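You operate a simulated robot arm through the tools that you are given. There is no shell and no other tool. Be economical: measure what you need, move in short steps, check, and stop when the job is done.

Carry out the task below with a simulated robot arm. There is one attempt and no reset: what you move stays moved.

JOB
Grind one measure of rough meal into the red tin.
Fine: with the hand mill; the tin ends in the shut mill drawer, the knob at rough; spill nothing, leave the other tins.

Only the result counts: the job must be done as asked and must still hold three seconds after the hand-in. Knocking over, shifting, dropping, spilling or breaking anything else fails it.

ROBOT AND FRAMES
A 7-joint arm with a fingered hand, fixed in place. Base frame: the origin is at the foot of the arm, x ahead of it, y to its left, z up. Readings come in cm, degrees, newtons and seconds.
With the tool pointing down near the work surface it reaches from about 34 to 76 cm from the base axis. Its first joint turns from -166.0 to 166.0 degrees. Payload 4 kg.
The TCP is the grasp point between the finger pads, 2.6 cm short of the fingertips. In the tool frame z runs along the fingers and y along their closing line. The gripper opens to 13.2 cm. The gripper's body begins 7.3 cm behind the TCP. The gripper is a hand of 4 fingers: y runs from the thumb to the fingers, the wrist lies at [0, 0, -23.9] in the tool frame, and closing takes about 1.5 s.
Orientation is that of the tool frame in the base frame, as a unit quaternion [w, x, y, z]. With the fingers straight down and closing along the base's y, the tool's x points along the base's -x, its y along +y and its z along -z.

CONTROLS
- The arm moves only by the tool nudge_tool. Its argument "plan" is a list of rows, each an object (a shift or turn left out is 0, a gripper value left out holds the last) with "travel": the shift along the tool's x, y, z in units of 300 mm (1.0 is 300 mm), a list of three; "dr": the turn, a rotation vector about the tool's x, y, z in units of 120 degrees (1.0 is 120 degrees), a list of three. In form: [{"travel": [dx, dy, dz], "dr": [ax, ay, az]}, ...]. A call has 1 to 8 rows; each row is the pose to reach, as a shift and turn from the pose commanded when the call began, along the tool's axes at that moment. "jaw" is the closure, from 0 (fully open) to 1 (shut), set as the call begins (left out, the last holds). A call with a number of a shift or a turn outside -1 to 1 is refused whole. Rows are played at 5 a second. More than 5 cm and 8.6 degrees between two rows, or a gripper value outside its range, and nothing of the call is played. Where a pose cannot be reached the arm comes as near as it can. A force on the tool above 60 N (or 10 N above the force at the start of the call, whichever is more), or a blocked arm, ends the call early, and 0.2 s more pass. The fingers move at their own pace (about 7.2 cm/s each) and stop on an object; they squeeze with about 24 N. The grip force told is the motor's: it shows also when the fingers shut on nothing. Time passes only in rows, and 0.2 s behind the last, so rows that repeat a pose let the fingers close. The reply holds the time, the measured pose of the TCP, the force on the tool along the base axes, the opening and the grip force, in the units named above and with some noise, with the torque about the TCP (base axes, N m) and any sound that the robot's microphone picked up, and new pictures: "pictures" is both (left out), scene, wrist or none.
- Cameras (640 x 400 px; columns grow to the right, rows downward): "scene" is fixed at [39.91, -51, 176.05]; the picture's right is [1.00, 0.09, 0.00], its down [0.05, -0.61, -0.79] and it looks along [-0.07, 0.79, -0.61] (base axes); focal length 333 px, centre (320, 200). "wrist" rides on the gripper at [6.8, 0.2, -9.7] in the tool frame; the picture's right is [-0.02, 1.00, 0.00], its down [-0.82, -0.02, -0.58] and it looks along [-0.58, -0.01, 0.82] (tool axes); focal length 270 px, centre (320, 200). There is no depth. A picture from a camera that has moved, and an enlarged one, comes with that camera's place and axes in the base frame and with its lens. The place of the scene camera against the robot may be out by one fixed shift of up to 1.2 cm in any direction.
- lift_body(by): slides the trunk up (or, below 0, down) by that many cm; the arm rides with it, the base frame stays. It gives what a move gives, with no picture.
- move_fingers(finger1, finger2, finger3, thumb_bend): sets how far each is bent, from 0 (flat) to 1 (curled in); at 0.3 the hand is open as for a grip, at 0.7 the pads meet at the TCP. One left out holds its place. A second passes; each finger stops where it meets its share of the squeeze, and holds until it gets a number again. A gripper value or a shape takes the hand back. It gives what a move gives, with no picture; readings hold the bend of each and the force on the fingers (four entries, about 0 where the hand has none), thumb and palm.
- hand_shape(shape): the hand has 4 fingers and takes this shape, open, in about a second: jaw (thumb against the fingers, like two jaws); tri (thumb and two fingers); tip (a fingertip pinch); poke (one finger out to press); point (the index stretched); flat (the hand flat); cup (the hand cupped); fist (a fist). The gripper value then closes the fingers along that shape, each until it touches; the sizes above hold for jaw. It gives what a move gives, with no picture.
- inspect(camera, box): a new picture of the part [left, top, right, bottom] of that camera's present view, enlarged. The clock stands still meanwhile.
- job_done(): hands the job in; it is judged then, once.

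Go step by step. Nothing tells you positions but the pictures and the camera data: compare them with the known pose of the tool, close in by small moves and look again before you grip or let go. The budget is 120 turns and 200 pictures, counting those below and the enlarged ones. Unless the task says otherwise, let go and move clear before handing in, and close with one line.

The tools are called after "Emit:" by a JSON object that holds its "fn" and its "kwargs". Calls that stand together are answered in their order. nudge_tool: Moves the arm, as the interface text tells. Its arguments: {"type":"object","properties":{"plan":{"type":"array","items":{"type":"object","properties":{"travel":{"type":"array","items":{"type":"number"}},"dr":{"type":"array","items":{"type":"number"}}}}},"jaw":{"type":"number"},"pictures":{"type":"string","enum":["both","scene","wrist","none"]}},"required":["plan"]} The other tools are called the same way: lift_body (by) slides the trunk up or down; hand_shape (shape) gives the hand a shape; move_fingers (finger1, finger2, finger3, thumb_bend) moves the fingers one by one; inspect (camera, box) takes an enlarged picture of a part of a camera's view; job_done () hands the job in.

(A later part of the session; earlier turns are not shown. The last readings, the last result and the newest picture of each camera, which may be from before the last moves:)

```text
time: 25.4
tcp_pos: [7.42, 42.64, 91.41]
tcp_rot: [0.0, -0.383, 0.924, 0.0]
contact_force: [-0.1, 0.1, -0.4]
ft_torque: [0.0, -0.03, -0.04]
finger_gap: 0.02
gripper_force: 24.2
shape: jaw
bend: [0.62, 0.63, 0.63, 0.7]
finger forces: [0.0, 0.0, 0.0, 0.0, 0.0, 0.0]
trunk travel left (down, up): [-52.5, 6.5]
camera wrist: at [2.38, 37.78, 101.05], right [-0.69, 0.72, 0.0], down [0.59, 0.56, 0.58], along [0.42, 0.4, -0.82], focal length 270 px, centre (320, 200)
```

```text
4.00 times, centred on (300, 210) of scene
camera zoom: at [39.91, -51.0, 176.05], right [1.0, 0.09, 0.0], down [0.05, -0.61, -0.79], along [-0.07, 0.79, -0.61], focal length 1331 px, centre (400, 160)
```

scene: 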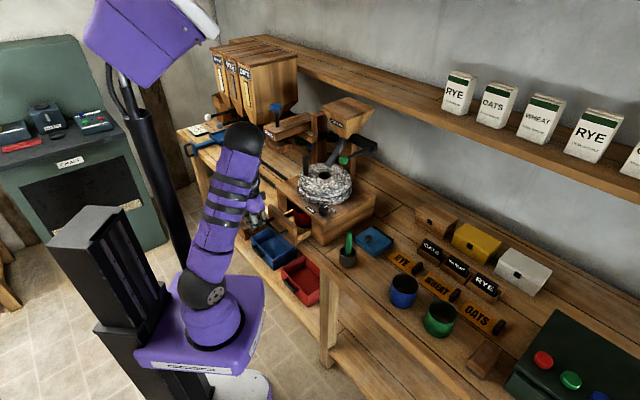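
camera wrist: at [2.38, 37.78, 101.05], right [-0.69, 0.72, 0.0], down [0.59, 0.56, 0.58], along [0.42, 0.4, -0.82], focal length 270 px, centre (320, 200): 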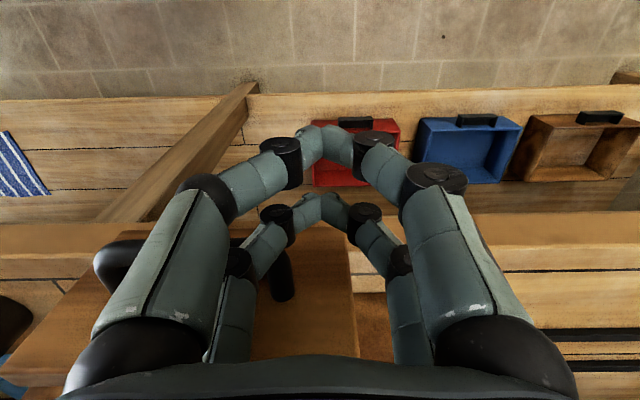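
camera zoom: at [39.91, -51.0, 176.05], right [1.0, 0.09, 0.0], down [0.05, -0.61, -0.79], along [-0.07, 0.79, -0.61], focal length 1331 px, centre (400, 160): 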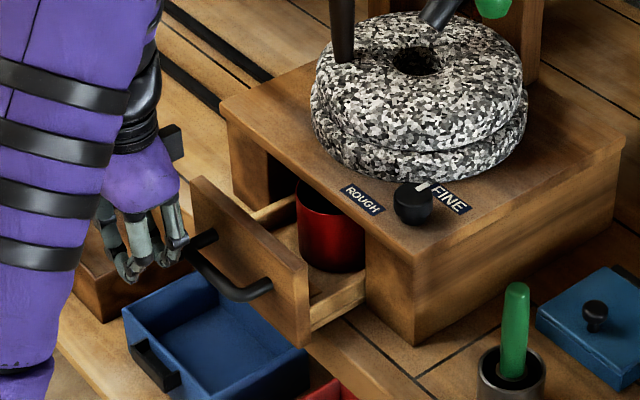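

The drawer is more than half in and the tin clears the opening. I'll continue to close it.

Emit:
{"fn": "nudge_tool", "kwargs": {"plan": [{"travel": [-0.03, 0, 0]}, {"travel": [-0.06, 0, 0]}, {"travel": [-0.09, 0, 0]}, {"travel": [-0.12, 0, 0]}, {"travel": [-0.15, 0, 0]}, {"travel": [-0.18, 0, 0]}, {"travel": [-0.21, 0, 0]}, {"travel": [-0.24, 0, 0]}]}}

Emit:
{"fn": "inspect", "kwargs": {"camera": "scene", "box": [220, 160, 380, 260]}}

```text
time: 27.2
tcp_pos: [12.31, 47.43, 91.35]
tcp_rot: [-0.001, -0.383, 0.924, 0.0]
contact_force: [-3.9, -3.7, 0.4]
ft_torque: [0.04, -0.02, -0.07]
finger_gap: 0.01
gripper_force: 23.8
shape: jaw
bend: [0.62, 0.63, 0.63, 0.7]
finger forces: [0.0, 0.0, 5.0, 0.0, 0.1, 0.0]
trunk travel left (down, up): [-52.5, 6.5]
camera wrist: at [7.29, 42.78, 101.12], right [-0.69, 0.72, 0.0], down [0.59, 0.56, 0.58], along [0.42, 0.4, -0.82], focal length 270 px, centre (320, 200)
```

scene: 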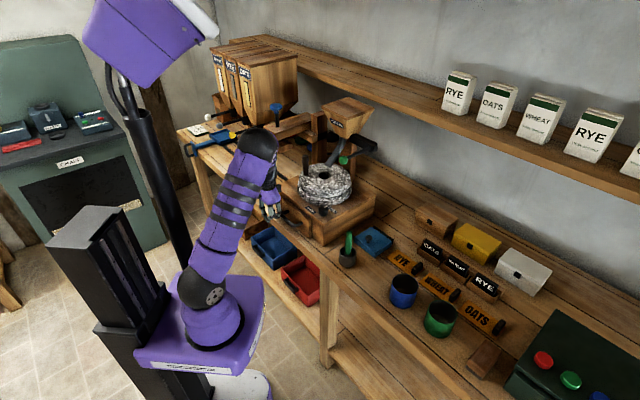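
wrist: 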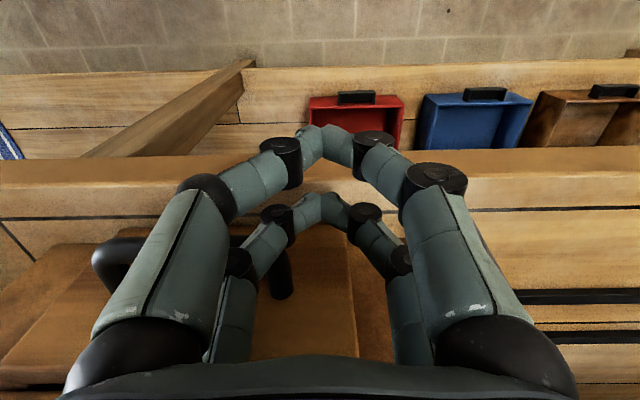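

```text
4.00 times, centred on (300, 210) of scene
camera zoom: at [39.91, -51.0, 176.05], right [1.0, 0.09, 0.0], down [0.05, -0.61, -0.79], along [-0.07, 0.79, -0.61], focal length 1331 px, centre (400, 160)
```

zoom: 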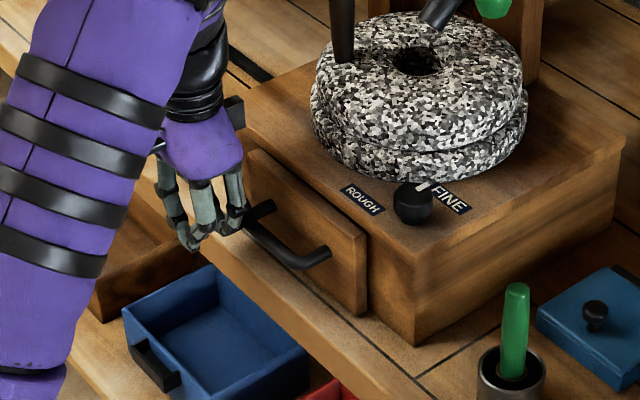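

It's nearly shut. I'll push until firm contact.

Emit:
{"fn": "nudge_tool", "kwargs": {"plan": [{"travel": [-0.01, 0, 0]}, {"travel": [-0.02, 0, 0]}, {"travel": [-0.03, 0, 0]}, {"travel": [-0.03, 0, 0]}], "pictures": "none"}}

Emit:
{"fn": "inspect", "kwargs": {"camera": "scene", "box": [260, 180, 340, 230]}}

```text
time: 28.2
tcp_pos: [12.52, 47.87, 91.52]
tcp_rot: [-0.001, -0.384, 0.923, -0.001]
contact_force: [-33.9, -19.8, 8.0]
ft_torque: [-0.03, -0.28, -0.7]
finger_gap: 0.0
gripper_force: 24.1
shape: jaw
bend: [0.62, 0.62, 0.63, 0.7]
finger forces: [0.0, 0.0, 36.5, 0.0, 0.0, 0.0]
trunk travel left (down, up): [-52.5, 6.5]
```

```text
8.00 times, centred on (300, 205) of scene
camera zoom: at [39.91, -51.0, 176.05], right [1.0, 0.09, 0.0], down [0.05, -0.61, -0.79], along [-0.07, 0.79, -0.61], focal length 2661 px, centre (480, 160)
```

zoom: 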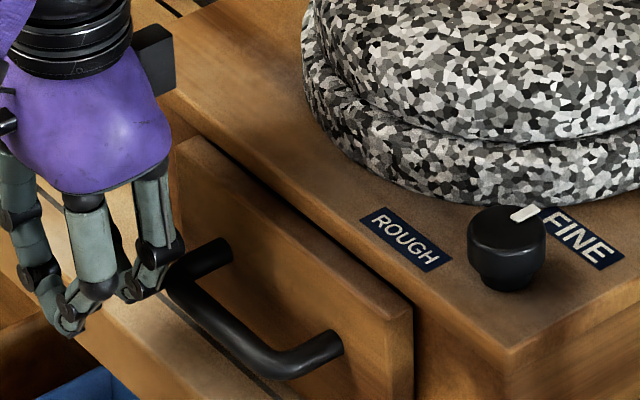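

The drawer is firmly shut (40 N on the stop). I'll back away and rise, then go to the knob.

Emit:
{"fn": "nudge_tool", "kwargs": {"plan": [{"travel": [0.05, 0, 0]}, {"travel": [0.13, 0, 0]}, {"travel": [0.16, 0, -0.1]}, {"travel": [0.16, 0, -0.25]}, {"travel": [0.16, 0, -0.4]}, {"travel": [0.16, 0, -0.55]}, {"travel": [0.16, 0, -0.7]}, {"travel": [0.16, 0, -0.7]}]}}

Emit:
{"fn": "inspect", "kwargs": {"camera": "scene", "box": [260, 180, 340, 230]}}

```text
time: 30.0
tcp_pos: [9.59, 44.9, 112.5]
tcp_rot: [0.0, -0.384, 0.923, 0.0]
contact_force: [0.3, 0.7, 0.3]
ft_torque: [0.01, 0.01, -0.01]
finger_gap: 0.01
gripper_force: 23.6
shape: jaw
bend: [0.62, 0.63, 0.63, 0.7]
finger forces: [0.0, 0.0, 0.0, 0.0, 0.0, 0.0]
trunk travel left (down, up): [-52.5, 6.5]
camera wrist: at [4.77, 40.19, 122.25], right [-0.69, 0.72, 0.0], down [0.59, 0.56, 0.58], along [0.42, 0.4, -0.82], focal length 270 px, centre (320, 200)
```

scene: 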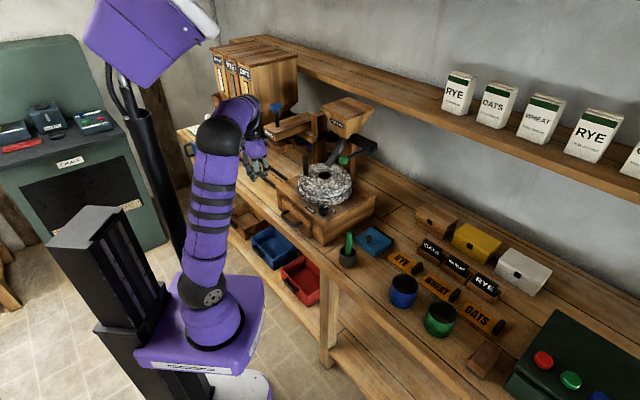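
wrist: 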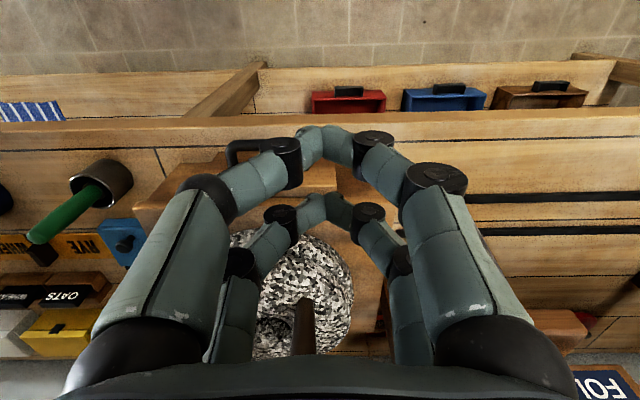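

```text
8.00 times, centred on (300, 205) of scene
camera zoom: at [39.91, -51.0, 176.05], right [1.0, 0.09, 0.0], down [0.05, -0.61, -0.79], along [-0.07, 0.79, -0.61], focal length 2661 px, centre (480, 160)
```

zoom: 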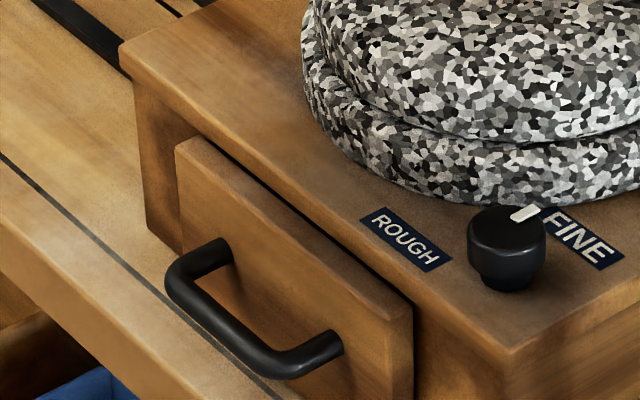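

The drawer is shut with its panel flush. Next I'll move to a viewing pose near the knob with the hand yawed about -49°.

Emit:
{"fn": "nudge_tool", "kwargs": {"plan": [{"travel": [-0.056, -0.126, 0], "dr": [0, 0, -0.068]}, {"travel": [-0.112, -0.252, 0], "dr": [0, 0, -0.136]}, {"travel": [-0.168, -0.378, 0], "dr": [0, 0, -0.204]}, {"travel": [-0.225, -0.505, 0], "dr": [0, 0, -0.272]}, {"travel": [-0.281, -0.631, 0], "dr": [0, 0, -0.34]}, {"travel": [-0.337, -0.757, 0], "dr": [0, 0, -0.408]}, {"travel": [-0.337, -0.757, 0], "dr": [0, 0, -0.408]}], "jaw": 0.3}}

Emit:
{"fn": "inspect", "kwargs": {"camera": "wrist", "box": [190, 40, 450, 200]}}

```text
time: 31.6
tcp_pos: [33.0, 35.95, 112.06]
tcp_rot: [0.0, 0.732, -0.682, -0.001]
contact_force: [0.2, 1.0, 0.1]
ft_torque: [-0.01, 0.02, 0.04]
finger_gap: 9.22
gripper_force: 0.2
shape: jaw
bend: [0.68, 0.68, 0.68, 0.58]
finger forces: [0.0, 0.0, 0.0, 0.0, 0.0, 0.1]
trunk travel left (down, up): [-52.5, 6.5]
camera wrist: at [33.27, 29.12, 121.84], right [-1.0, -0.05, 0.0], down [-0.04, 0.82, 0.58], along [-0.03, 0.58, -0.82], focal length 270 px, centre (320, 200)
```

scene: 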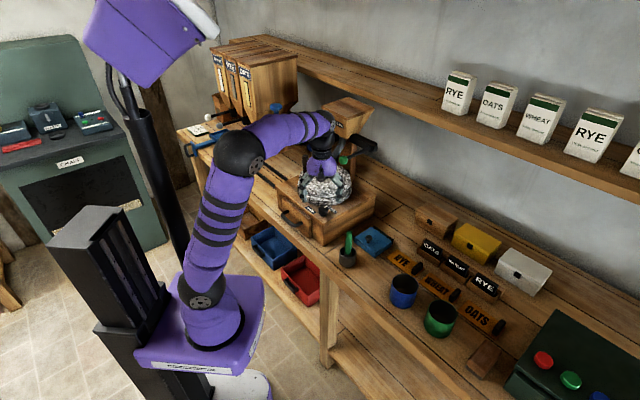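
wrist: 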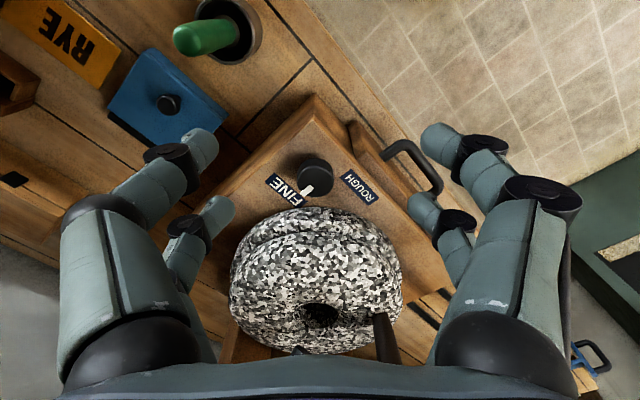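

```text
2.46 times, centred on (320, 120) of wrist
camera zoom: at [33.27, 29.12, 121.84], right [-1.0, -0.05, 0.0], down [-0.04, 0.82, 0.58], along [-0.03, 0.58, -0.82], focal length 665 px, centre (320, 397)
```

zoom: 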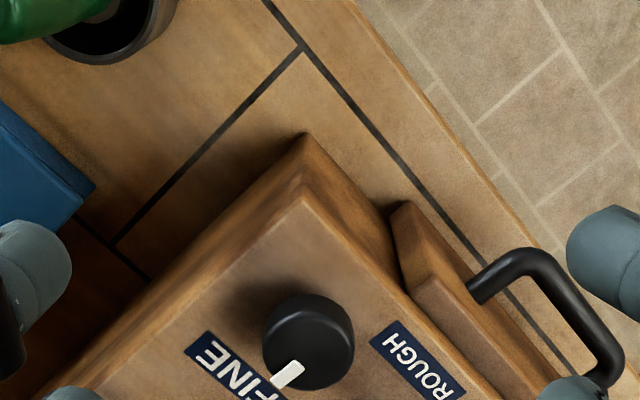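

The pointer sits at about 43° (FINE) and ROUGH lies at about 155°, so the knob needs roughly 112° counter-clockwise. The stone is only about 3.7 cm from the knob's centre, so I'll try the slimmer tip pinch.

Emit:
{"fn": "hand_shape", "kwargs": {"shape": "tip"}}

Emit:
{"fn": "inspect", "kwargs": {"camera": "wrist", "box": [0, 0, 640, 400]}}

Emit:
{"fn": "nudge_tool", "kwargs": {"plan": [{"travel": [0, 0, 0]}, {"travel": [0, 0, 0]}, {"travel": [0, 0, 0]}, {"travel": [0, 0, 0]}, {"travel": [0, 0, 0]}], "jaw": 0.6, "pictures": "wrist"}}

Emit:
{"fn": "inspect", "kwargs": {"camera": "scene", "box": [260, 110, 400, 198]}}

```text
time: 32.5
tcp_pos: [32.99, 35.98, 112.12]
tcp_rot: [0.0, 0.732, -0.682, 0.001]
contact_force: [-0.2, 1.0, -0.1]
ft_torque: [0.0, 0.01, 0.05]
finger_gap: 13.19
gripper_force: 0.0
shape: tip
bend: [0.3, 0.3, 0.3, 0.3]
finger forces: [0.1, 0.0, 0.0, 0.0, 0.0, 0.1]
trunk travel left (down, up): [-52.5, 6.5]
```

```text
1.00 times, centred on (320, 200) of wrist (not enlarged: the box is as wide or as high as the picture)
camera zoom: at [33.21, 29.16, 121.84], right [-1.0, -0.04, 0.0], down [-0.04, 0.82, 0.58], along [-0.03, 0.58, -0.82], focal length 270 px, centre (320, 200)
```

zoom: 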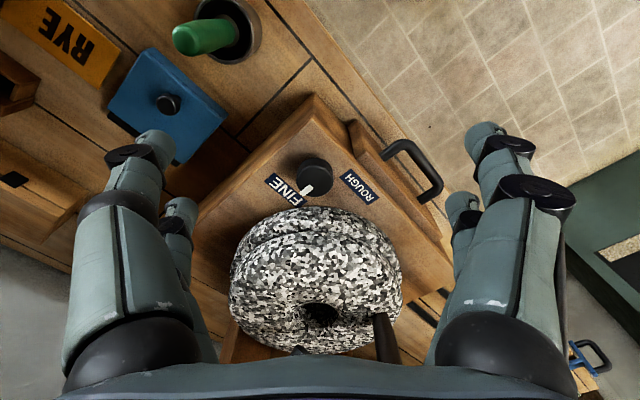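

```text
time: 33.7
tcp_pos: [33.01, 36.01, 112.06]
tcp_rot: [0.0, 0.731, -0.682, 0.0]
contact_force: [-0.6, -0.7, 0.5]
ft_torque: [-0.01, 0.03, -0.02]
finger_gap: 5.34
gripper_force: 0.1
shape: tip
bend: [0.73, 0.73, 0.73, 0.7]
finger forces: [0.0, 0.0, 0.1, 0.0, 0.0, 0.0]
trunk travel left (down, up): [-52.5, 6.5]
camera wrist: at [33.21, 29.16, 121.84], right [-1.0, -0.04, 0.0], down [-0.04, 0.82, 0.58], along [-0.03, 0.58, -0.82], focal length 270 px, centre (320, 200)
```

wrist: 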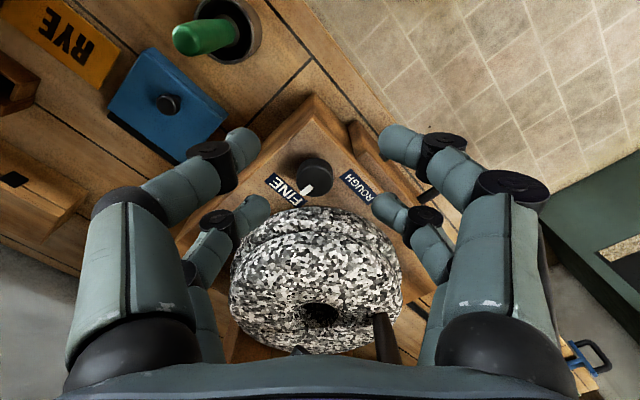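

```text
4.55 times, centred on (330, 154) of scene
camera zoom: at [39.91, -51.0, 176.05], right [1.0, 0.09, 0.0], down [0.05, -0.61, -0.79], along [-0.07, 0.79, -0.61], focal length 1512 px, centre (274, 409)
```

zoom: 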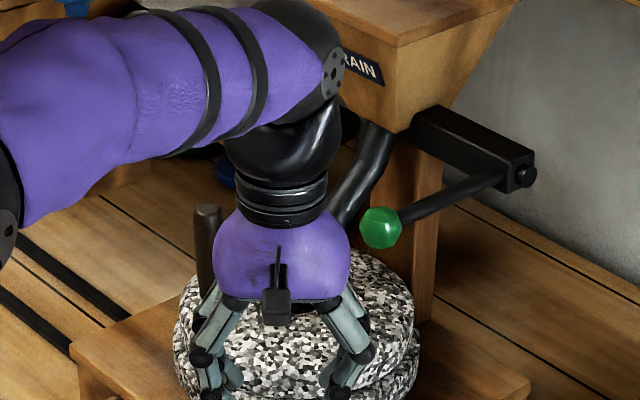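

The tip shape still uses all four digits, so I'll return to the jaw shape. The plan is to pinch the knob with only the stone-side digit pair and turn about the knob's axis in two sweeps of about 57°. First I'll go above the knob at the starting yaw.

Emit:
{"fn": "hand_shape", "kwargs": {"shape": "jaw"}}

Emit:
{"fn": "nudge_tool", "kwargs": {"plan": [{"travel": [-0.027, 0.007, 0.02], "dr": [0, 0, 0.068]}, {"travel": [-0.053, 0.013, 0.04], "dr": [0, 0, 0.136]}, {"travel": [-0.08, 0.02, 0.06], "dr": [0, 0, 0.204]}, {"travel": [-0.107, 0.027, 0.08], "dr": [0, 0, 0.272]}, {"travel": [-0.134, 0.034, 0.1], "dr": [0, 0, 0.34]}, {"travel": [-0.16, 0.04, 0.12], "dr": [0, 0, 0.408]}, {"travel": [-0.187, 0.047, 0.137], "dr": [0, 0, 0.475]}, {"travel": [-0.187, 0.047, 0.137], "dr": [0, 0, 0.475]}], "jaw": 0.45}}

```text
time: 34.6
tcp_pos: [32.91, 36.02, 112.13]
tcp_rot: [0.0, 0.731, -0.682, -0.001]
contact_force: [-0.4, 1.0, 0.5]
ft_torque: [0.05, -0.01, -0.02]
finger_gap: 13.19
gripper_force: 0.0
shape: jaw
bend: [0.3, 0.3, 0.3, 0.3]
finger forces: [0.0, 0.0, 0.0, 0.0, 0.0, 0.0]
trunk travel left (down, up): [-52.5, 6.5]
```

```text
time: 36.4
tcp_pos: [31.4, 41.18, 108.06]
tcp_rot: [0.0, -0.314, 0.949, 0.0]
contact_force: [0.1, -0.3, 0.4]
ft_torque: [0.02, 0.01, -0.04]
finger_gap: 7.33
gripper_force: 0.1
shape: jaw
bend: [0.72, 0.72, 0.72, 0.7]
finger forces: [0.0, 0.0, 0.1, 0.0, 0.0, 0.1]
trunk travel left (down, up): [-52.5, 6.5]
camera wrist: at [25.66, 37.33, 117.87], right [-0.58, 0.82, 0.0], down [0.67, 0.47, 0.58], along [0.47, 0.33, -0.82], focal length 270 px, centre (320, 200)
```

scene: 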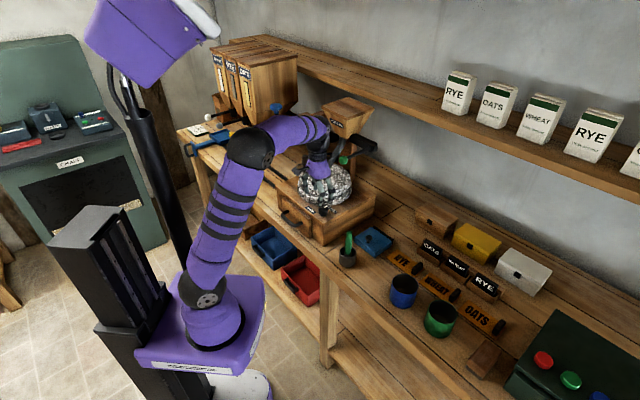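
wrist: 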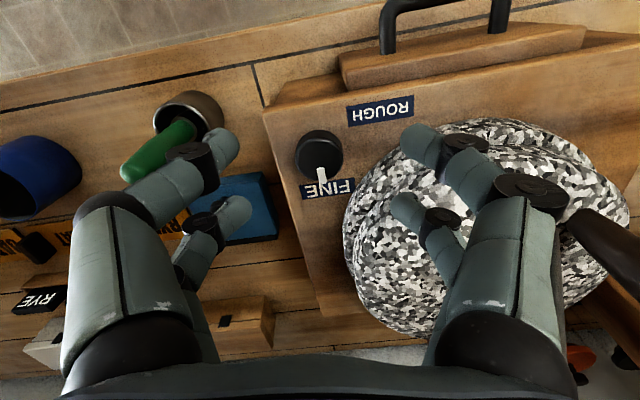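

The knob lies under the stone-side pair as planned, but the right digits would come too near the stone. I'll turn 12° back, narrow the gap and go down halfway.

Emit:
{"fn": "nudge_tool", "kwargs": {"plan": [{"travel": [0, -0.007, 0], "dr": [0, 0, -0.05]}, {"travel": [-0.0015, -0.015, 0], "dr": [0, 0, -0.1]}, {"travel": [-0.0015, -0.015, 0.05], "dr": [0, 0, -0.1]}, {"travel": [-0.0015, -0.015, 0.1], "dr": [0, 0, -0.1]}, {"travel": [-0.0015, -0.015, 0.15], "dr": [0, 0, -0.1]}, {"travel": [-0.0015, -0.015, 0.15], "dr": [0, 0, -0.1]}], "jaw": 0.62}}

Emit:
{"fn": "inspect", "kwargs": {"camera": "scene", "box": [280, 160, 360, 210]}}

```text
time: 37.8
tcp_pos: [31.55, 41.13, 103.71]
tcp_rot: [0.0, -0.415, 0.91, 0.0]
contact_force: [0.6, -0.3, -0.1]
ft_torque: [0.02, -0.01, -0.02]
finger_gap: 5.07
gripper_force: 0.1
shape: jaw
bend: [0.73, 0.73, 0.73, 0.7]
finger forces: [0.0, 0.1, 0.1, 0.0, 0.0, 0.1]
trunk travel left (down, up): [-52.5, 6.5]
camera wrist: at [26.84, 36.07, 113.42], right [-0.74, 0.68, 0.0], down [0.55, 0.6, 0.58], along [0.39, 0.43, -0.82], focal length 270 px, centre (320, 200)
```

scene: 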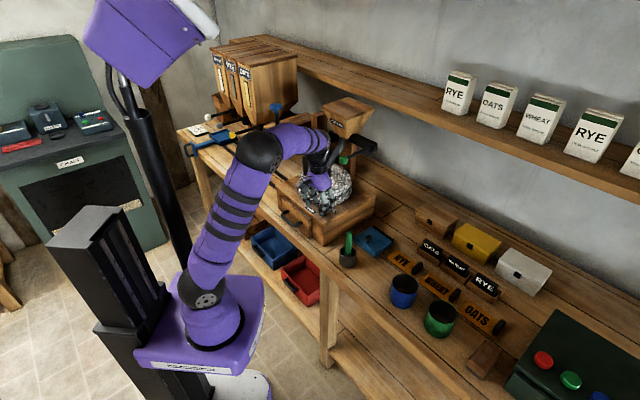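
wrist: 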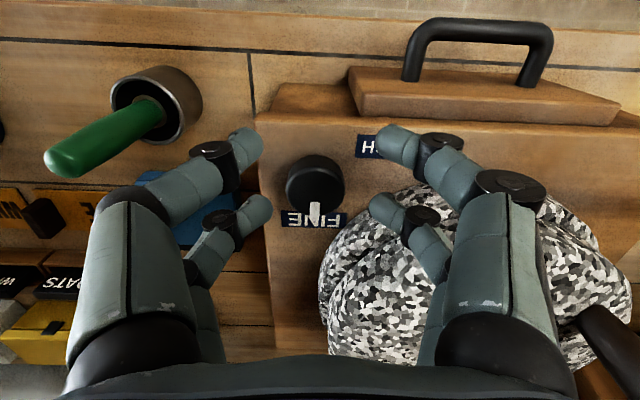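

```text
8.00 times, centred on (320, 185) of scene
camera zoom: at [39.91, -51.0, 176.05], right [1.0, 0.09, 0.0], down [0.05, -0.61, -0.79], along [-0.07, 0.79, -0.61], focal length 2661 px, centre (320, 320)
```

zoom: 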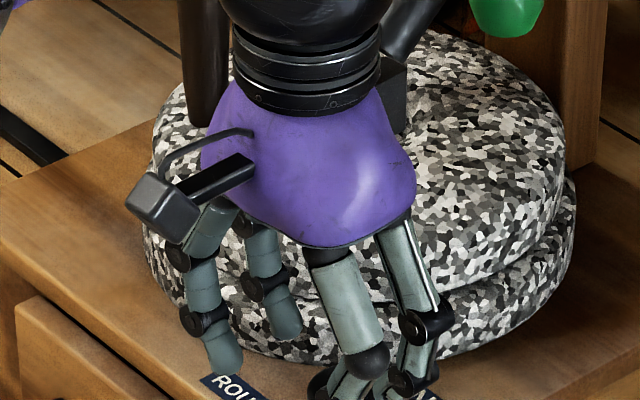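

Clearances look fine. I'll lower the fingertips around the knob.

Emit:
{"fn": "nudge_tool", "kwargs": {"plan": [{"travel": [0.007, -0.003, 0.03]}, {"travel": [0.007, -0.003, 0.06]}, {"travel": [0.007, -0.003, 0.09]}, {"travel": [0.007, -0.003, 0.11]}, {"travel": [0.007, -0.003, 0.11]}]}}

Emit:
{"fn": "inspect", "kwargs": {"camera": "wrist", "box": [190, 80, 510, 280]}}

```text
time: 39.0
tcp_pos: [31.22, 40.86, 100.6]
tcp_rot: [0.0, -0.415, 0.91, 0.0]
contact_force: [0.3, -0.8, -1.1]
ft_torque: [-0.01, 0.05, -0.01]
finger_gap: 5.04
gripper_force: 0.0
shape: jaw
bend: [0.73, 0.73, 0.73, 0.7]
finger forces: [0.0, 0.1, 0.0, 0.0, 0.0, 0.1]
trunk travel left (down, up): [-52.5, 6.5]
camera wrist: at [26.54, 35.77, 110.22], right [-0.74, 0.68, 0.0], down [0.55, 0.6, 0.58], along [0.39, 0.43, -0.82], focal length 270 px, centre (320, 200)
```

scene: 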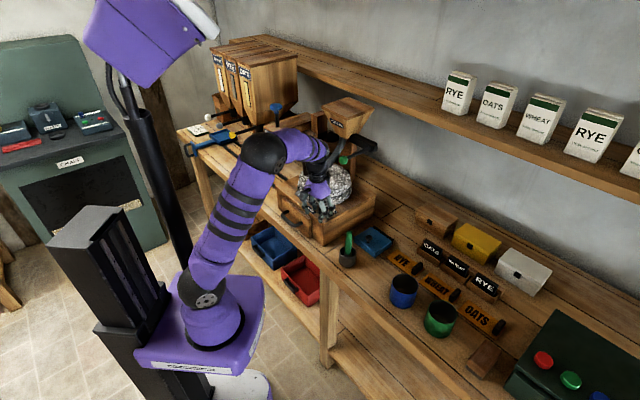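
wrist: 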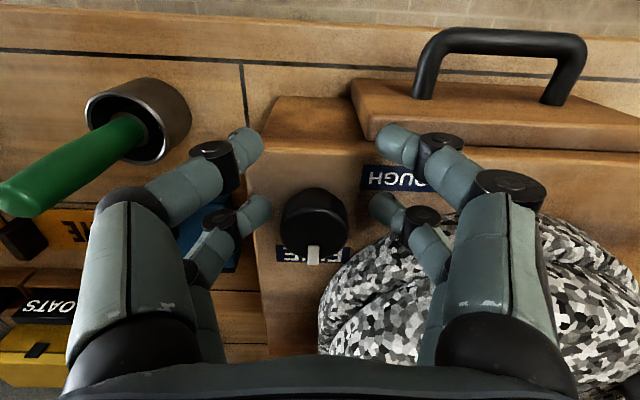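

```text
2.00 times, centred on (350, 180) of wrist
camera zoom: at [26.54, 35.77, 110.22], right [-0.74, 0.68, 0.0], down [0.55, 0.6, 0.58], along [0.39, 0.43, -0.82], focal length 541 px, centre (260, 240)
```

zoom: 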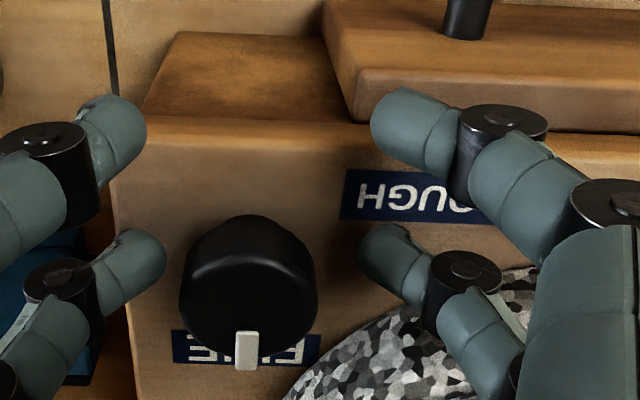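

The stone-side pair straddles the knob. I'll close on it.

Emit:
{"fn": "nudge_tool", "kwargs": {"plan": [{"travel": [0, 0, 0.008]}, {"travel": [0, 0, 0.01]}, {"travel": [0, 0, 0.01]}, {"travel": [0, 0, 0.01]}, {"travel": [0, 0, 0.01]}], "jaw": 1.0}}

Emit:
{"fn": "inspect", "kwargs": {"camera": "wrist", "box": [190, 80, 510, 280]}}

```text
time: 40.2
tcp_pos: [31.22, 40.84, 100.17]
tcp_rot: [0.0, -0.415, 0.91, -0.001]
contact_force: [-3.1, -4.6, -8.5]
ft_torque: [-0.15, 0.17, 0.01]
finger_gap: 0.0
gripper_force: 23.5
shape: jaw
bend: [0.61, 0.73, 0.74, 0.7]
finger forces: [0.0, 20.9, 21.2, 0.0, 0.0, 0.0]
trunk travel left (down, up): [-52.5, 6.5]
camera wrist: at [26.53, 35.78, 109.91], right [-0.74, 0.67, 0.0], down [0.55, 0.6, 0.58], along [0.39, 0.42, -0.82], focal length 270 px, centre (320, 200)
```

scene: 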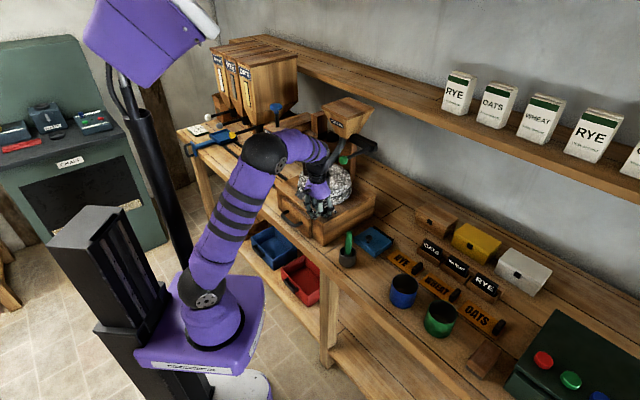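
wrist: 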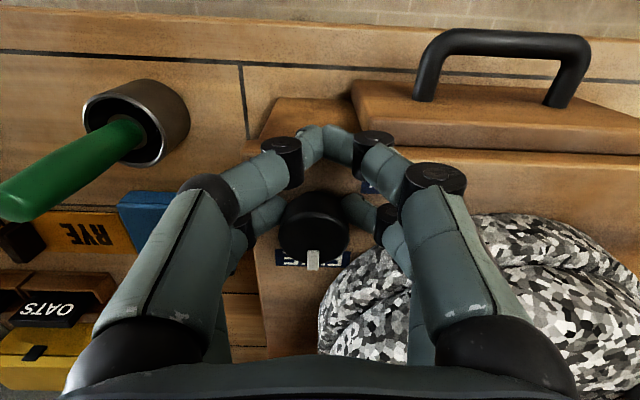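

```text
2.00 times, centred on (350, 180) of wrist
camera zoom: at [26.53, 35.78, 109.91], right [-0.74, 0.67, 0.0], down [0.55, 0.6, 0.58], along [0.39, 0.42, -0.82], focal length 541 px, centre (260, 240)
```

zoom: 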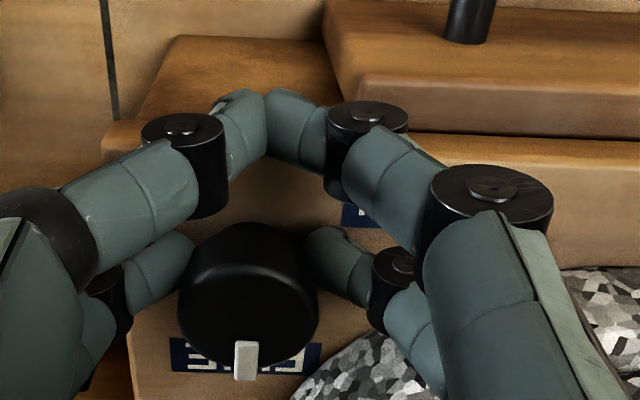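

The tips sit about 0.5 cm short of the knob's centre. I'll reopen, shift and close again.

Emit:
{"fn": "nudge_tool", "kwargs": {"plan": [{"travel": [0, 0, 0]}, {"travel": [0, 0, 0]}, {"travel": [0, 0, 0]}, {"travel": [-0.01, 0, 0]}, {"travel": [-0.018, 0, 0]}, {"travel": [-0.018, 0, 0]}], "jaw": 0.62, "pictures": "none"}}

Emit:
{"fn": "nudge_tool", "kwargs": {"plan": [{"travel": [0, 0, 0]}, {"travel": [0, 0, 0]}, {"travel": [0, 0, 0]}, {"travel": [0, 0, 0]}, {"travel": [0, 0, 0]}], "jaw": 1.0, "pictures": "none"}}

Emit:
{"fn": "inspect", "kwargs": {"camera": "wrist", "box": [190, 80, 510, 280]}}

```text
time: 41.6
tcp_pos: [31.51, 41.22, 100.15]
tcp_rot: [0.0, -0.415, 0.91, 0.0]
contact_force: [-0.6, -0.4, -0.7]
ft_torque: [0.01, 0.03, -0.02]
finger_gap: 4.96
gripper_force: 0.0
shape: jaw
bend: [0.74, 0.74, 0.74, 0.7]
finger forces: [0.0, 0.0, 0.0, 0.0, 0.0, 0.0]
trunk travel left (down, up): [-52.5, 6.5]
```

```text
time: 42.8
tcp_pos: [31.65, 41.3, 100.01]
tcp_rot: [-0.001, -0.414, 0.91, 0.0]
contact_force: [-0.1, 0.7, -8.5]
ft_torque: [-0.09, 0.18, 0.0]
finger_gap: 0.02
gripper_force: 24.3
shape: jaw
bend: [0.61, 0.73, 0.74, 0.7]
finger forces: [0.1, 21.2, 21.0, 0.0, 0.0, 0.0]
trunk travel left (down, up): [-52.5, 6.5]
```

```text
2.00 times, centred on (350, 180) of wrist
camera zoom: at [27.02, 36.21, 109.86], right [-0.74, 0.67, 0.0], down [0.55, 0.6, 0.58], along [0.39, 0.42, -0.82], focal length 541 px, centre (260, 240)
```

zoom: 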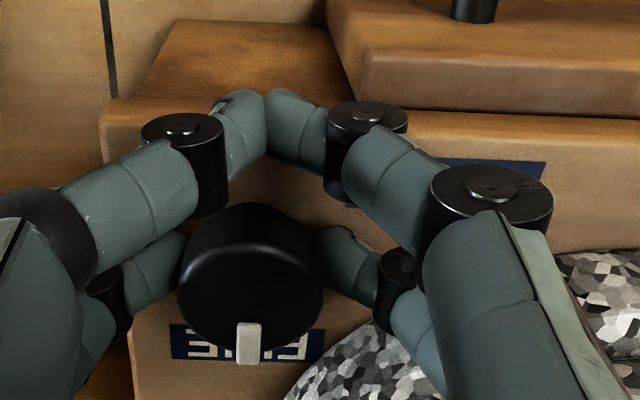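

It's now centred with no side force. I'll turn counter-clockwise about the knob's axis, first by 32°.

Emit:
{"fn": "nudge_tool", "kwargs": {"plan": [{"travel": [-0.0007, -0.0102, 0], "dr": [0, 0, -0.0667]}, {"travel": [-0.0028, -0.0202, 0], "dr": [0, 0, -0.1333]}, {"travel": [-0.0063, -0.0298, 0], "dr": [0, 0, -0.2]}, {"travel": [-0.0111, -0.0389, 0], "dr": [0, 0, -0.2667]}, {"travel": [-0.0111, -0.0389, 0], "dr": [0, 0, -0.2667]}]}}

Emit:
{"fn": "inspect", "kwargs": {"camera": "wrist", "box": [190, 80, 510, 280]}}

```text
time: 44.0
tcp_pos: [32.68, 40.68, 100.07]
tcp_rot: [0.0, -0.651, 0.759, 0.0]
contact_force: [-8.0, -5.7, -1.7]
ft_torque: [-0.39, 0.26, 0.02]
finger_gap: 0.02
gripper_force: 24.0
shape: jaw
bend: [0.61, 0.73, 0.74, 0.7]
finger forces: [0.0, 23.7, 19.8, 0.1, 0.1, 0.1]
trunk travel left (down, up): [-52.5, 6.5]
camera wrist: at [31.38, 33.96, 109.84], right [-0.98, 0.18, 0.0], down [0.15, 0.8, 0.58], along [0.1, 0.57, -0.82], focal length 270 px, centre (320, 200)
```

scene: 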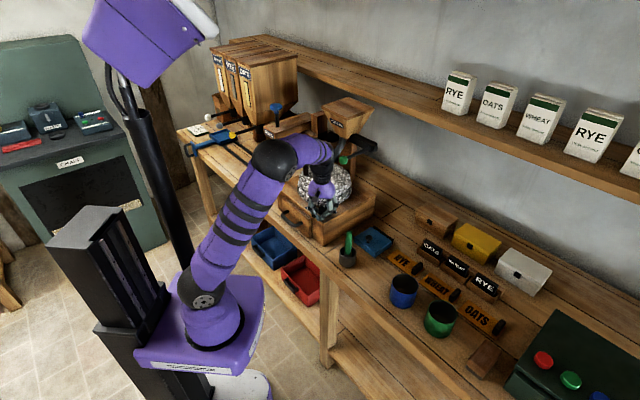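
wrist: 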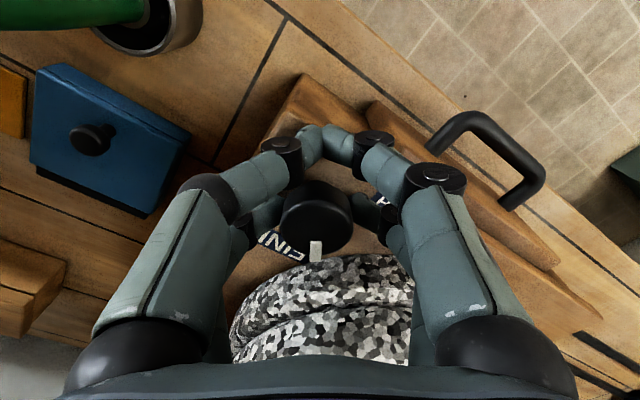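

```text
2.00 times, centred on (350, 180) of wrist
camera zoom: at [31.38, 33.96, 109.84], right [-0.98, 0.18, 0.0], down [0.15, 0.8, 0.58], along [0.1, 0.57, -0.82], focal length 541 px, centre (260, 240)
```

zoom: 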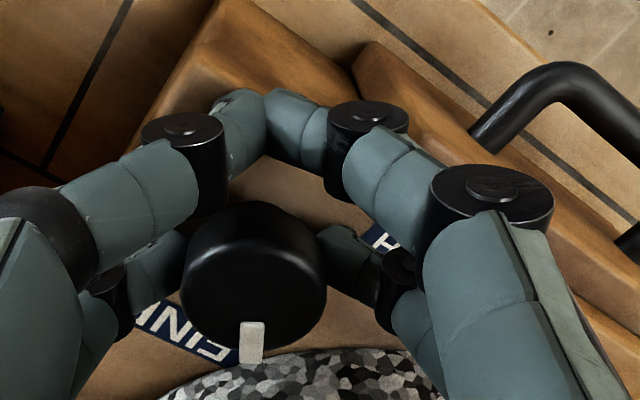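

The knob turns with the hand; the pointer is at about 81°. I'll continue another 24° and check clearances.

Emit:
{"fn": "nudge_tool", "kwargs": {"plan": [{"travel": [-0.0007, -0.0102, 0], "dr": [0, 0, -0.0667]}, {"travel": [-0.0028, -0.0202, 0], "dr": [0, 0, -0.1333]}, {"travel": [-0.0063, -0.0298, 0], "dr": [0, 0, -0.2]}, {"travel": [-0.0063, -0.0298, 0], "dr": [0, 0, -0.2]}], "pictures": "wrist"}}

Emit:
{"fn": "inspect", "kwargs": {"camera": "scene", "box": [270, 140, 390, 215]}}

```text
time: 45.0
tcp_pos: [33.69, 40.66, 100.11]
tcp_rot: [0.001, 0.794, -0.608, 0.0]
contact_force: [-7.0, -9.0, -4.6]
ft_torque: [-0.44, 0.11, 0.1]
finger_gap: 0.02
gripper_force: 23.8
shape: jaw
bend: [0.61, 0.72, 0.74, 0.7]
finger forces: [0.0, 24.6, 19.0, 0.0, 0.0, 0.0]
trunk travel left (down, up): [-52.5, 6.5]
camera wrist: at [35.18, 34.06, 109.84], right [-0.97, -0.24, 0.0], down [-0.19, 0.79, 0.58], along [-0.14, 0.56, -0.82], focal length 270 px, centre (320, 200)
```

wrist: 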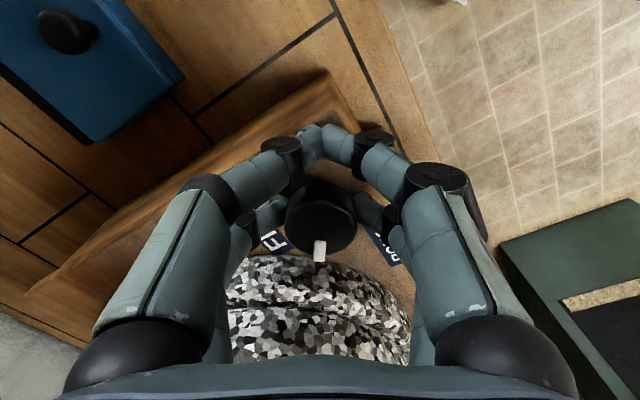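

```text
5.33 times, centred on (330, 178) of scene
camera zoom: at [39.91, -51.0, 176.05], right [1.0, 0.09, 0.0], down [0.05, -0.61, -0.79], along [-0.07, 0.79, -0.61], focal length 1774 px, centre (267, 320)
```

zoom: 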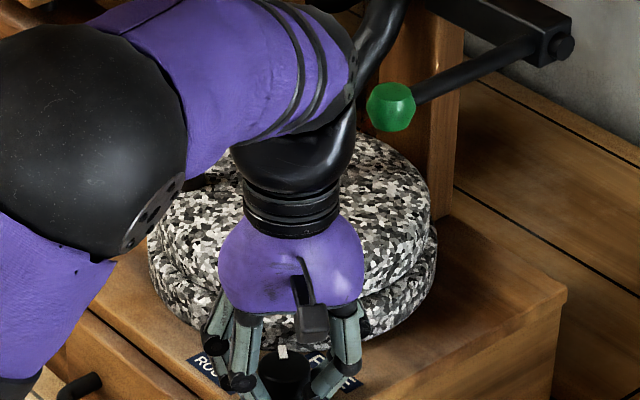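

The pointer is at about 104° with everything clear. I'll go another 24°.

Emit:
{"fn": "nudge_tool", "kwargs": {"plan": [{"travel": [-0.0007, -0.0102, 0], "dr": [0, 0, -0.0667]}, {"travel": [-0.0028, -0.0202, 0], "dr": [0, 0, -0.1333]}, {"travel": [-0.0063, -0.0298, 0], "dr": [0, 0, -0.2]}, {"travel": [-0.0063, -0.0298, 0], "dr": [0, 0, -0.2]}], "pictures": "wrist"}}

Emit:
{"fn": "inspect", "kwargs": {"camera": "scene", "box": [270, 140, 390, 215]}}

```text
time: 46.0
tcp_pos: [34.39, 41.1, 100.23]
tcp_rot: [-0.001, 0.903, -0.43, 0.0]
contact_force: [-7.1, -7.2, -4.9]
ft_torque: [-0.35, -0.04, 0.12]
finger_gap: 0.01
gripper_force: 23.7
shape: jaw
bend: [0.61, 0.72, 0.74, 0.7]
finger forces: [0.0, 24.7, 18.8, 0.1, 0.0, 0.0]
trunk travel left (down, up): [-52.5, 6.5]
camera wrist: at [38.52, 35.65, 109.83], right [-0.79, -0.61, 0.0], down [-0.5, 0.65, 0.58], along [-0.35, 0.46, -0.82], focal length 270 px, centre (320, 200)
```

wrist: 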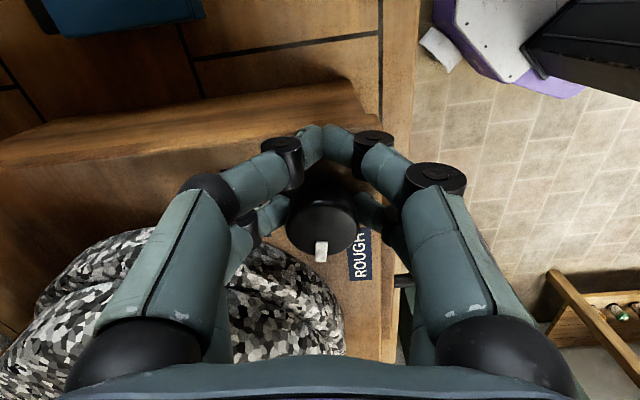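

```text
5.33 times, centred on (330, 178) of scene
camera zoom: at [39.91, -51.0, 176.05], right [1.0, 0.09, 0.0], down [0.05, -0.61, -0.79], along [-0.07, 0.79, -0.61], focal length 1774 px, centre (267, 320)
```

zoom: 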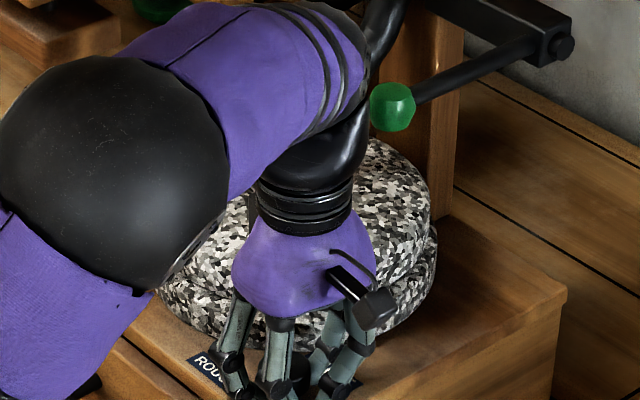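

The pointer is at about 129°, with about 26° to go. I'll continue carefully.

Emit:
{"fn": "nudge_tool", "kwargs": {"plan": [{"travel": [-0.0002, -0.0051, 0], "dr": [0, 0, -0.0333]}, {"travel": [-0.0007, -0.0102, 0], "dr": [0, 0, -0.0667]}, {"travel": [-0.0016, -0.0153, 0], "dr": [0, 0, -0.1]}, {"travel": [-0.0028, -0.0202, 0], "dr": [0, 0, -0.1333]}, {"travel": [-0.0028, -0.0202, 0], "dr": [0, 0, -0.1333]}], "pictures": "wrist"}}

Emit:
{"fn": "inspect", "kwargs": {"camera": "scene", "box": [270, 140, 390, 215]}}

```text
time: 47.2
tcp_pos: [34.75, 41.54, 100.04]
tcp_rot: [0.0, 0.954, -0.301, 0.0]
contact_force: [-10.7, -6.7, -6.2]
ft_torque: [-0.34, -0.07, -0.38]
finger_gap: 0.0
gripper_force: 24.5
shape: jaw
bend: [0.61, 0.72, 0.74, 0.7]
finger forces: [0.0, 24.6, 18.5, 0.0, 0.1, 0.1]
trunk travel left (down, up): [-52.5, 6.5]
camera wrist: at [40.26, 37.46, 109.83], right [-0.59, -0.8, 0.0], down [-0.66, 0.48, 0.58], along [-0.46, 0.34, -0.82], focal length 270 px, centre (320, 200)
```

wrist: 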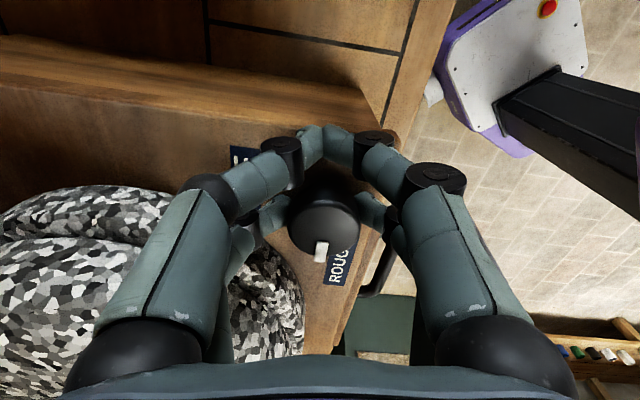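

```text
5.33 times, centred on (330, 178) of scene
camera zoom: at [39.91, -51.0, 176.05], right [1.0, 0.09, 0.0], down [0.05, -0.61, -0.79], along [-0.07, 0.79, -0.61], focal length 1774 px, centre (267, 320)
```

zoom: 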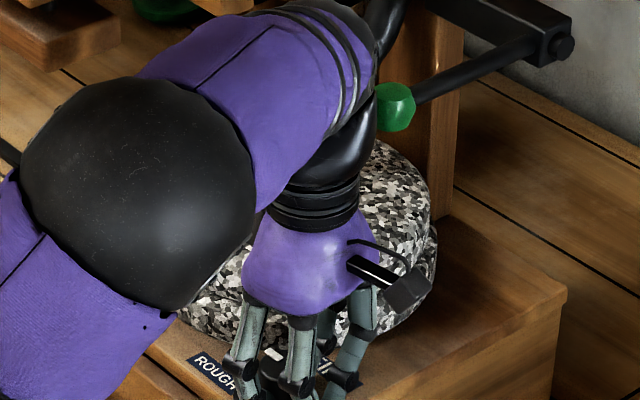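

Torque about z is rising, perhaps a stop. I'll turn 8° more and watch it.

Emit:
{"fn": "nudge_tool", "kwargs": {"plan": [{"travel": [-0.0002, -0.0051, 0], "dr": [0, 0, -0.0333]}, {"travel": [-0.0007, -0.0102, 0], "dr": [0, 0, -0.0667]}, {"travel": [-0.0007, -0.0102, 0], "dr": [0, 0, -0.0667]}], "pictures": "none"}}

Emit:
{"fn": "inspect", "kwargs": {"camera": "wrist", "box": [240, 120, 400, 300]}}

```text
time: 48.0
tcp_pos: [35.17, 41.85, 99.93]
tcp_rot: [0.0, 0.972, -0.233, 0.001]
contact_force: [-3.3, -9.2, -8.5]
ft_torque: [-0.32, -0.48, -0.54]
finger_gap: 0.02
gripper_force: 24.2
shape: jaw
bend: [0.61, 0.72, 0.74, 0.7]
finger forces: [0.1, 23.3, 20.1, 0.1, 0.0, 0.1]
trunk travel left (down, up): [-52.5, 6.5]
```

```text
2.22 times, centred on (320, 210) of wrist
camera zoom: at [41.1, 38.49, 109.82], right [-0.48, -0.88, 0.0], down [-0.72, 0.39, 0.58], along [-0.51, 0.27, -0.82], focal length 601 px, centre (320, 178)
```

zoom: 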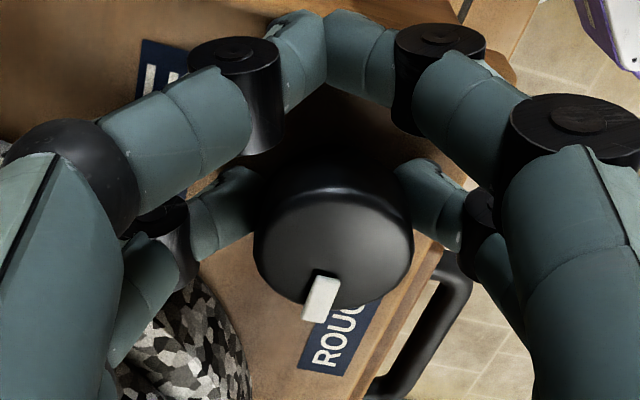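

The hand has begun to slip past the knob, so it is at its ROUGH stop. I'll release, rise and check.

Emit:
{"fn": "nudge_tool", "kwargs": {"plan": [{"travel": [0, 0, 0]}, {"travel": [0, 0, 0]}, {"travel": [0, 0, 0]}, {"travel": [0, 0, -0.05]}, {"travel": [0, 0, -0.15]}, {"travel": [0, 0, -0.25]}, {"travel": [0, 0, -0.25]}], "jaw": 0.62}}

Emit:
{"fn": "inspect", "kwargs": {"camera": "wrist", "box": [240, 90, 400, 270]}}

Emit:
{"fn": "inspect", "kwargs": {"camera": "scene", "box": [280, 130, 400, 205]}}

```text
time: 49.6
tcp_pos: [34.98, 41.8, 107.69]
tcp_rot: [0.001, 0.972, -0.233, 0.0]
contact_force: [0.9, -0.4, -0.1]
ft_torque: [-0.03, -0.03, -0.01]
finger_gap: 5.0
gripper_force: 0.1
shape: jaw
bend: [0.74, 0.74, 0.74, 0.7]
finger forces: [0.0, 0.0, 0.0, 0.1, 0.0, 0.1]
trunk travel left (down, up): [-52.5, 6.5]
camera wrist: at [41.01, 38.51, 117.49], right [-0.48, -0.88, 0.0], down [-0.72, 0.39, 0.58], along [-0.51, 0.28, -0.82], focal length 270 px, centre (320, 200)
```

scene: 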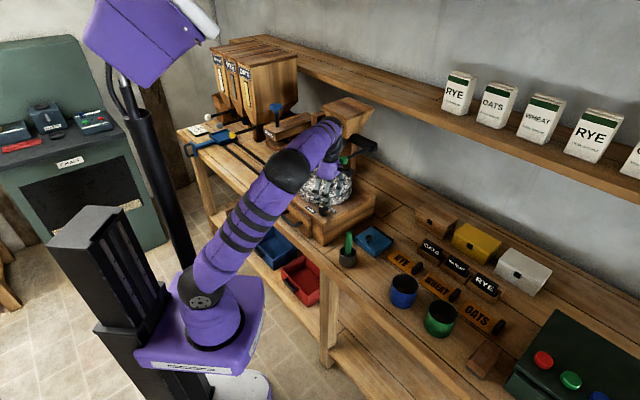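
wrist: 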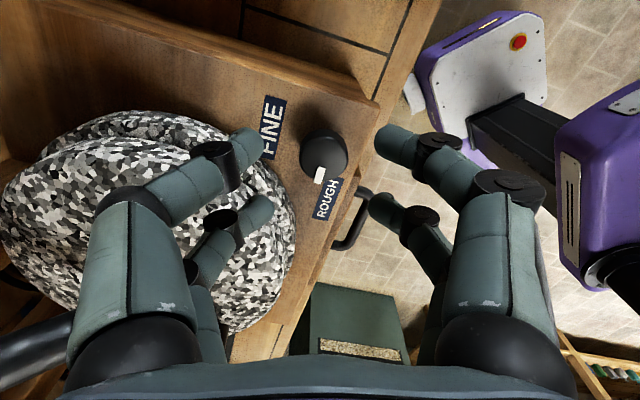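

```text
2.22 times, centred on (320, 180) of wrist
camera zoom: at [41.01, 38.51, 117.49], right [-0.48, -0.88, 0.0], down [-0.72, 0.39, 0.58], along [-0.51, 0.28, -0.82], focal length 601 px, centre (320, 244)
```

zoom: 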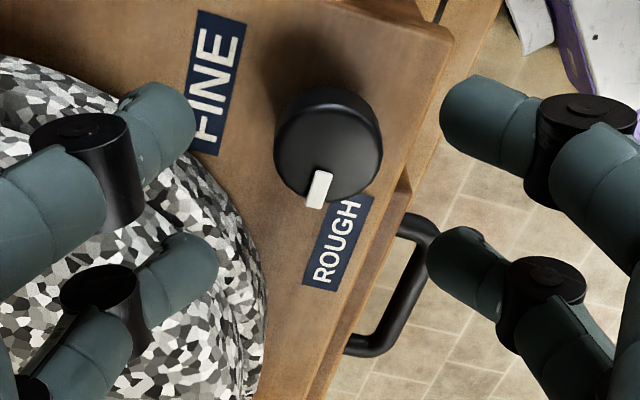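

```text
5.33 times, centred on (340, 168) of scene
camera zoom: at [39.91, -51.0, 176.05], right [1.0, 0.09, 0.0], down [0.05, -0.61, -0.79], along [-0.07, 0.79, -0.61], focal length 1774 px, centre (213, 373)
```

zoom: 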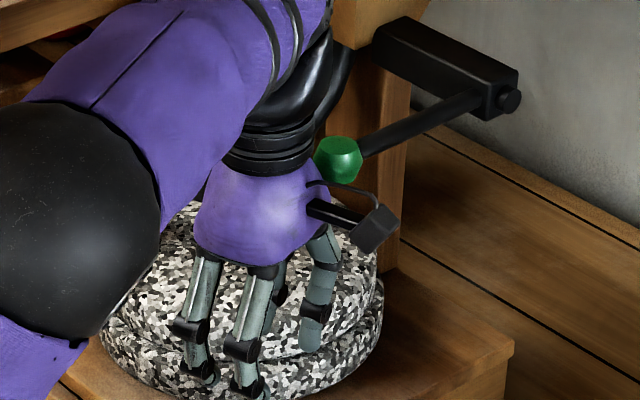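

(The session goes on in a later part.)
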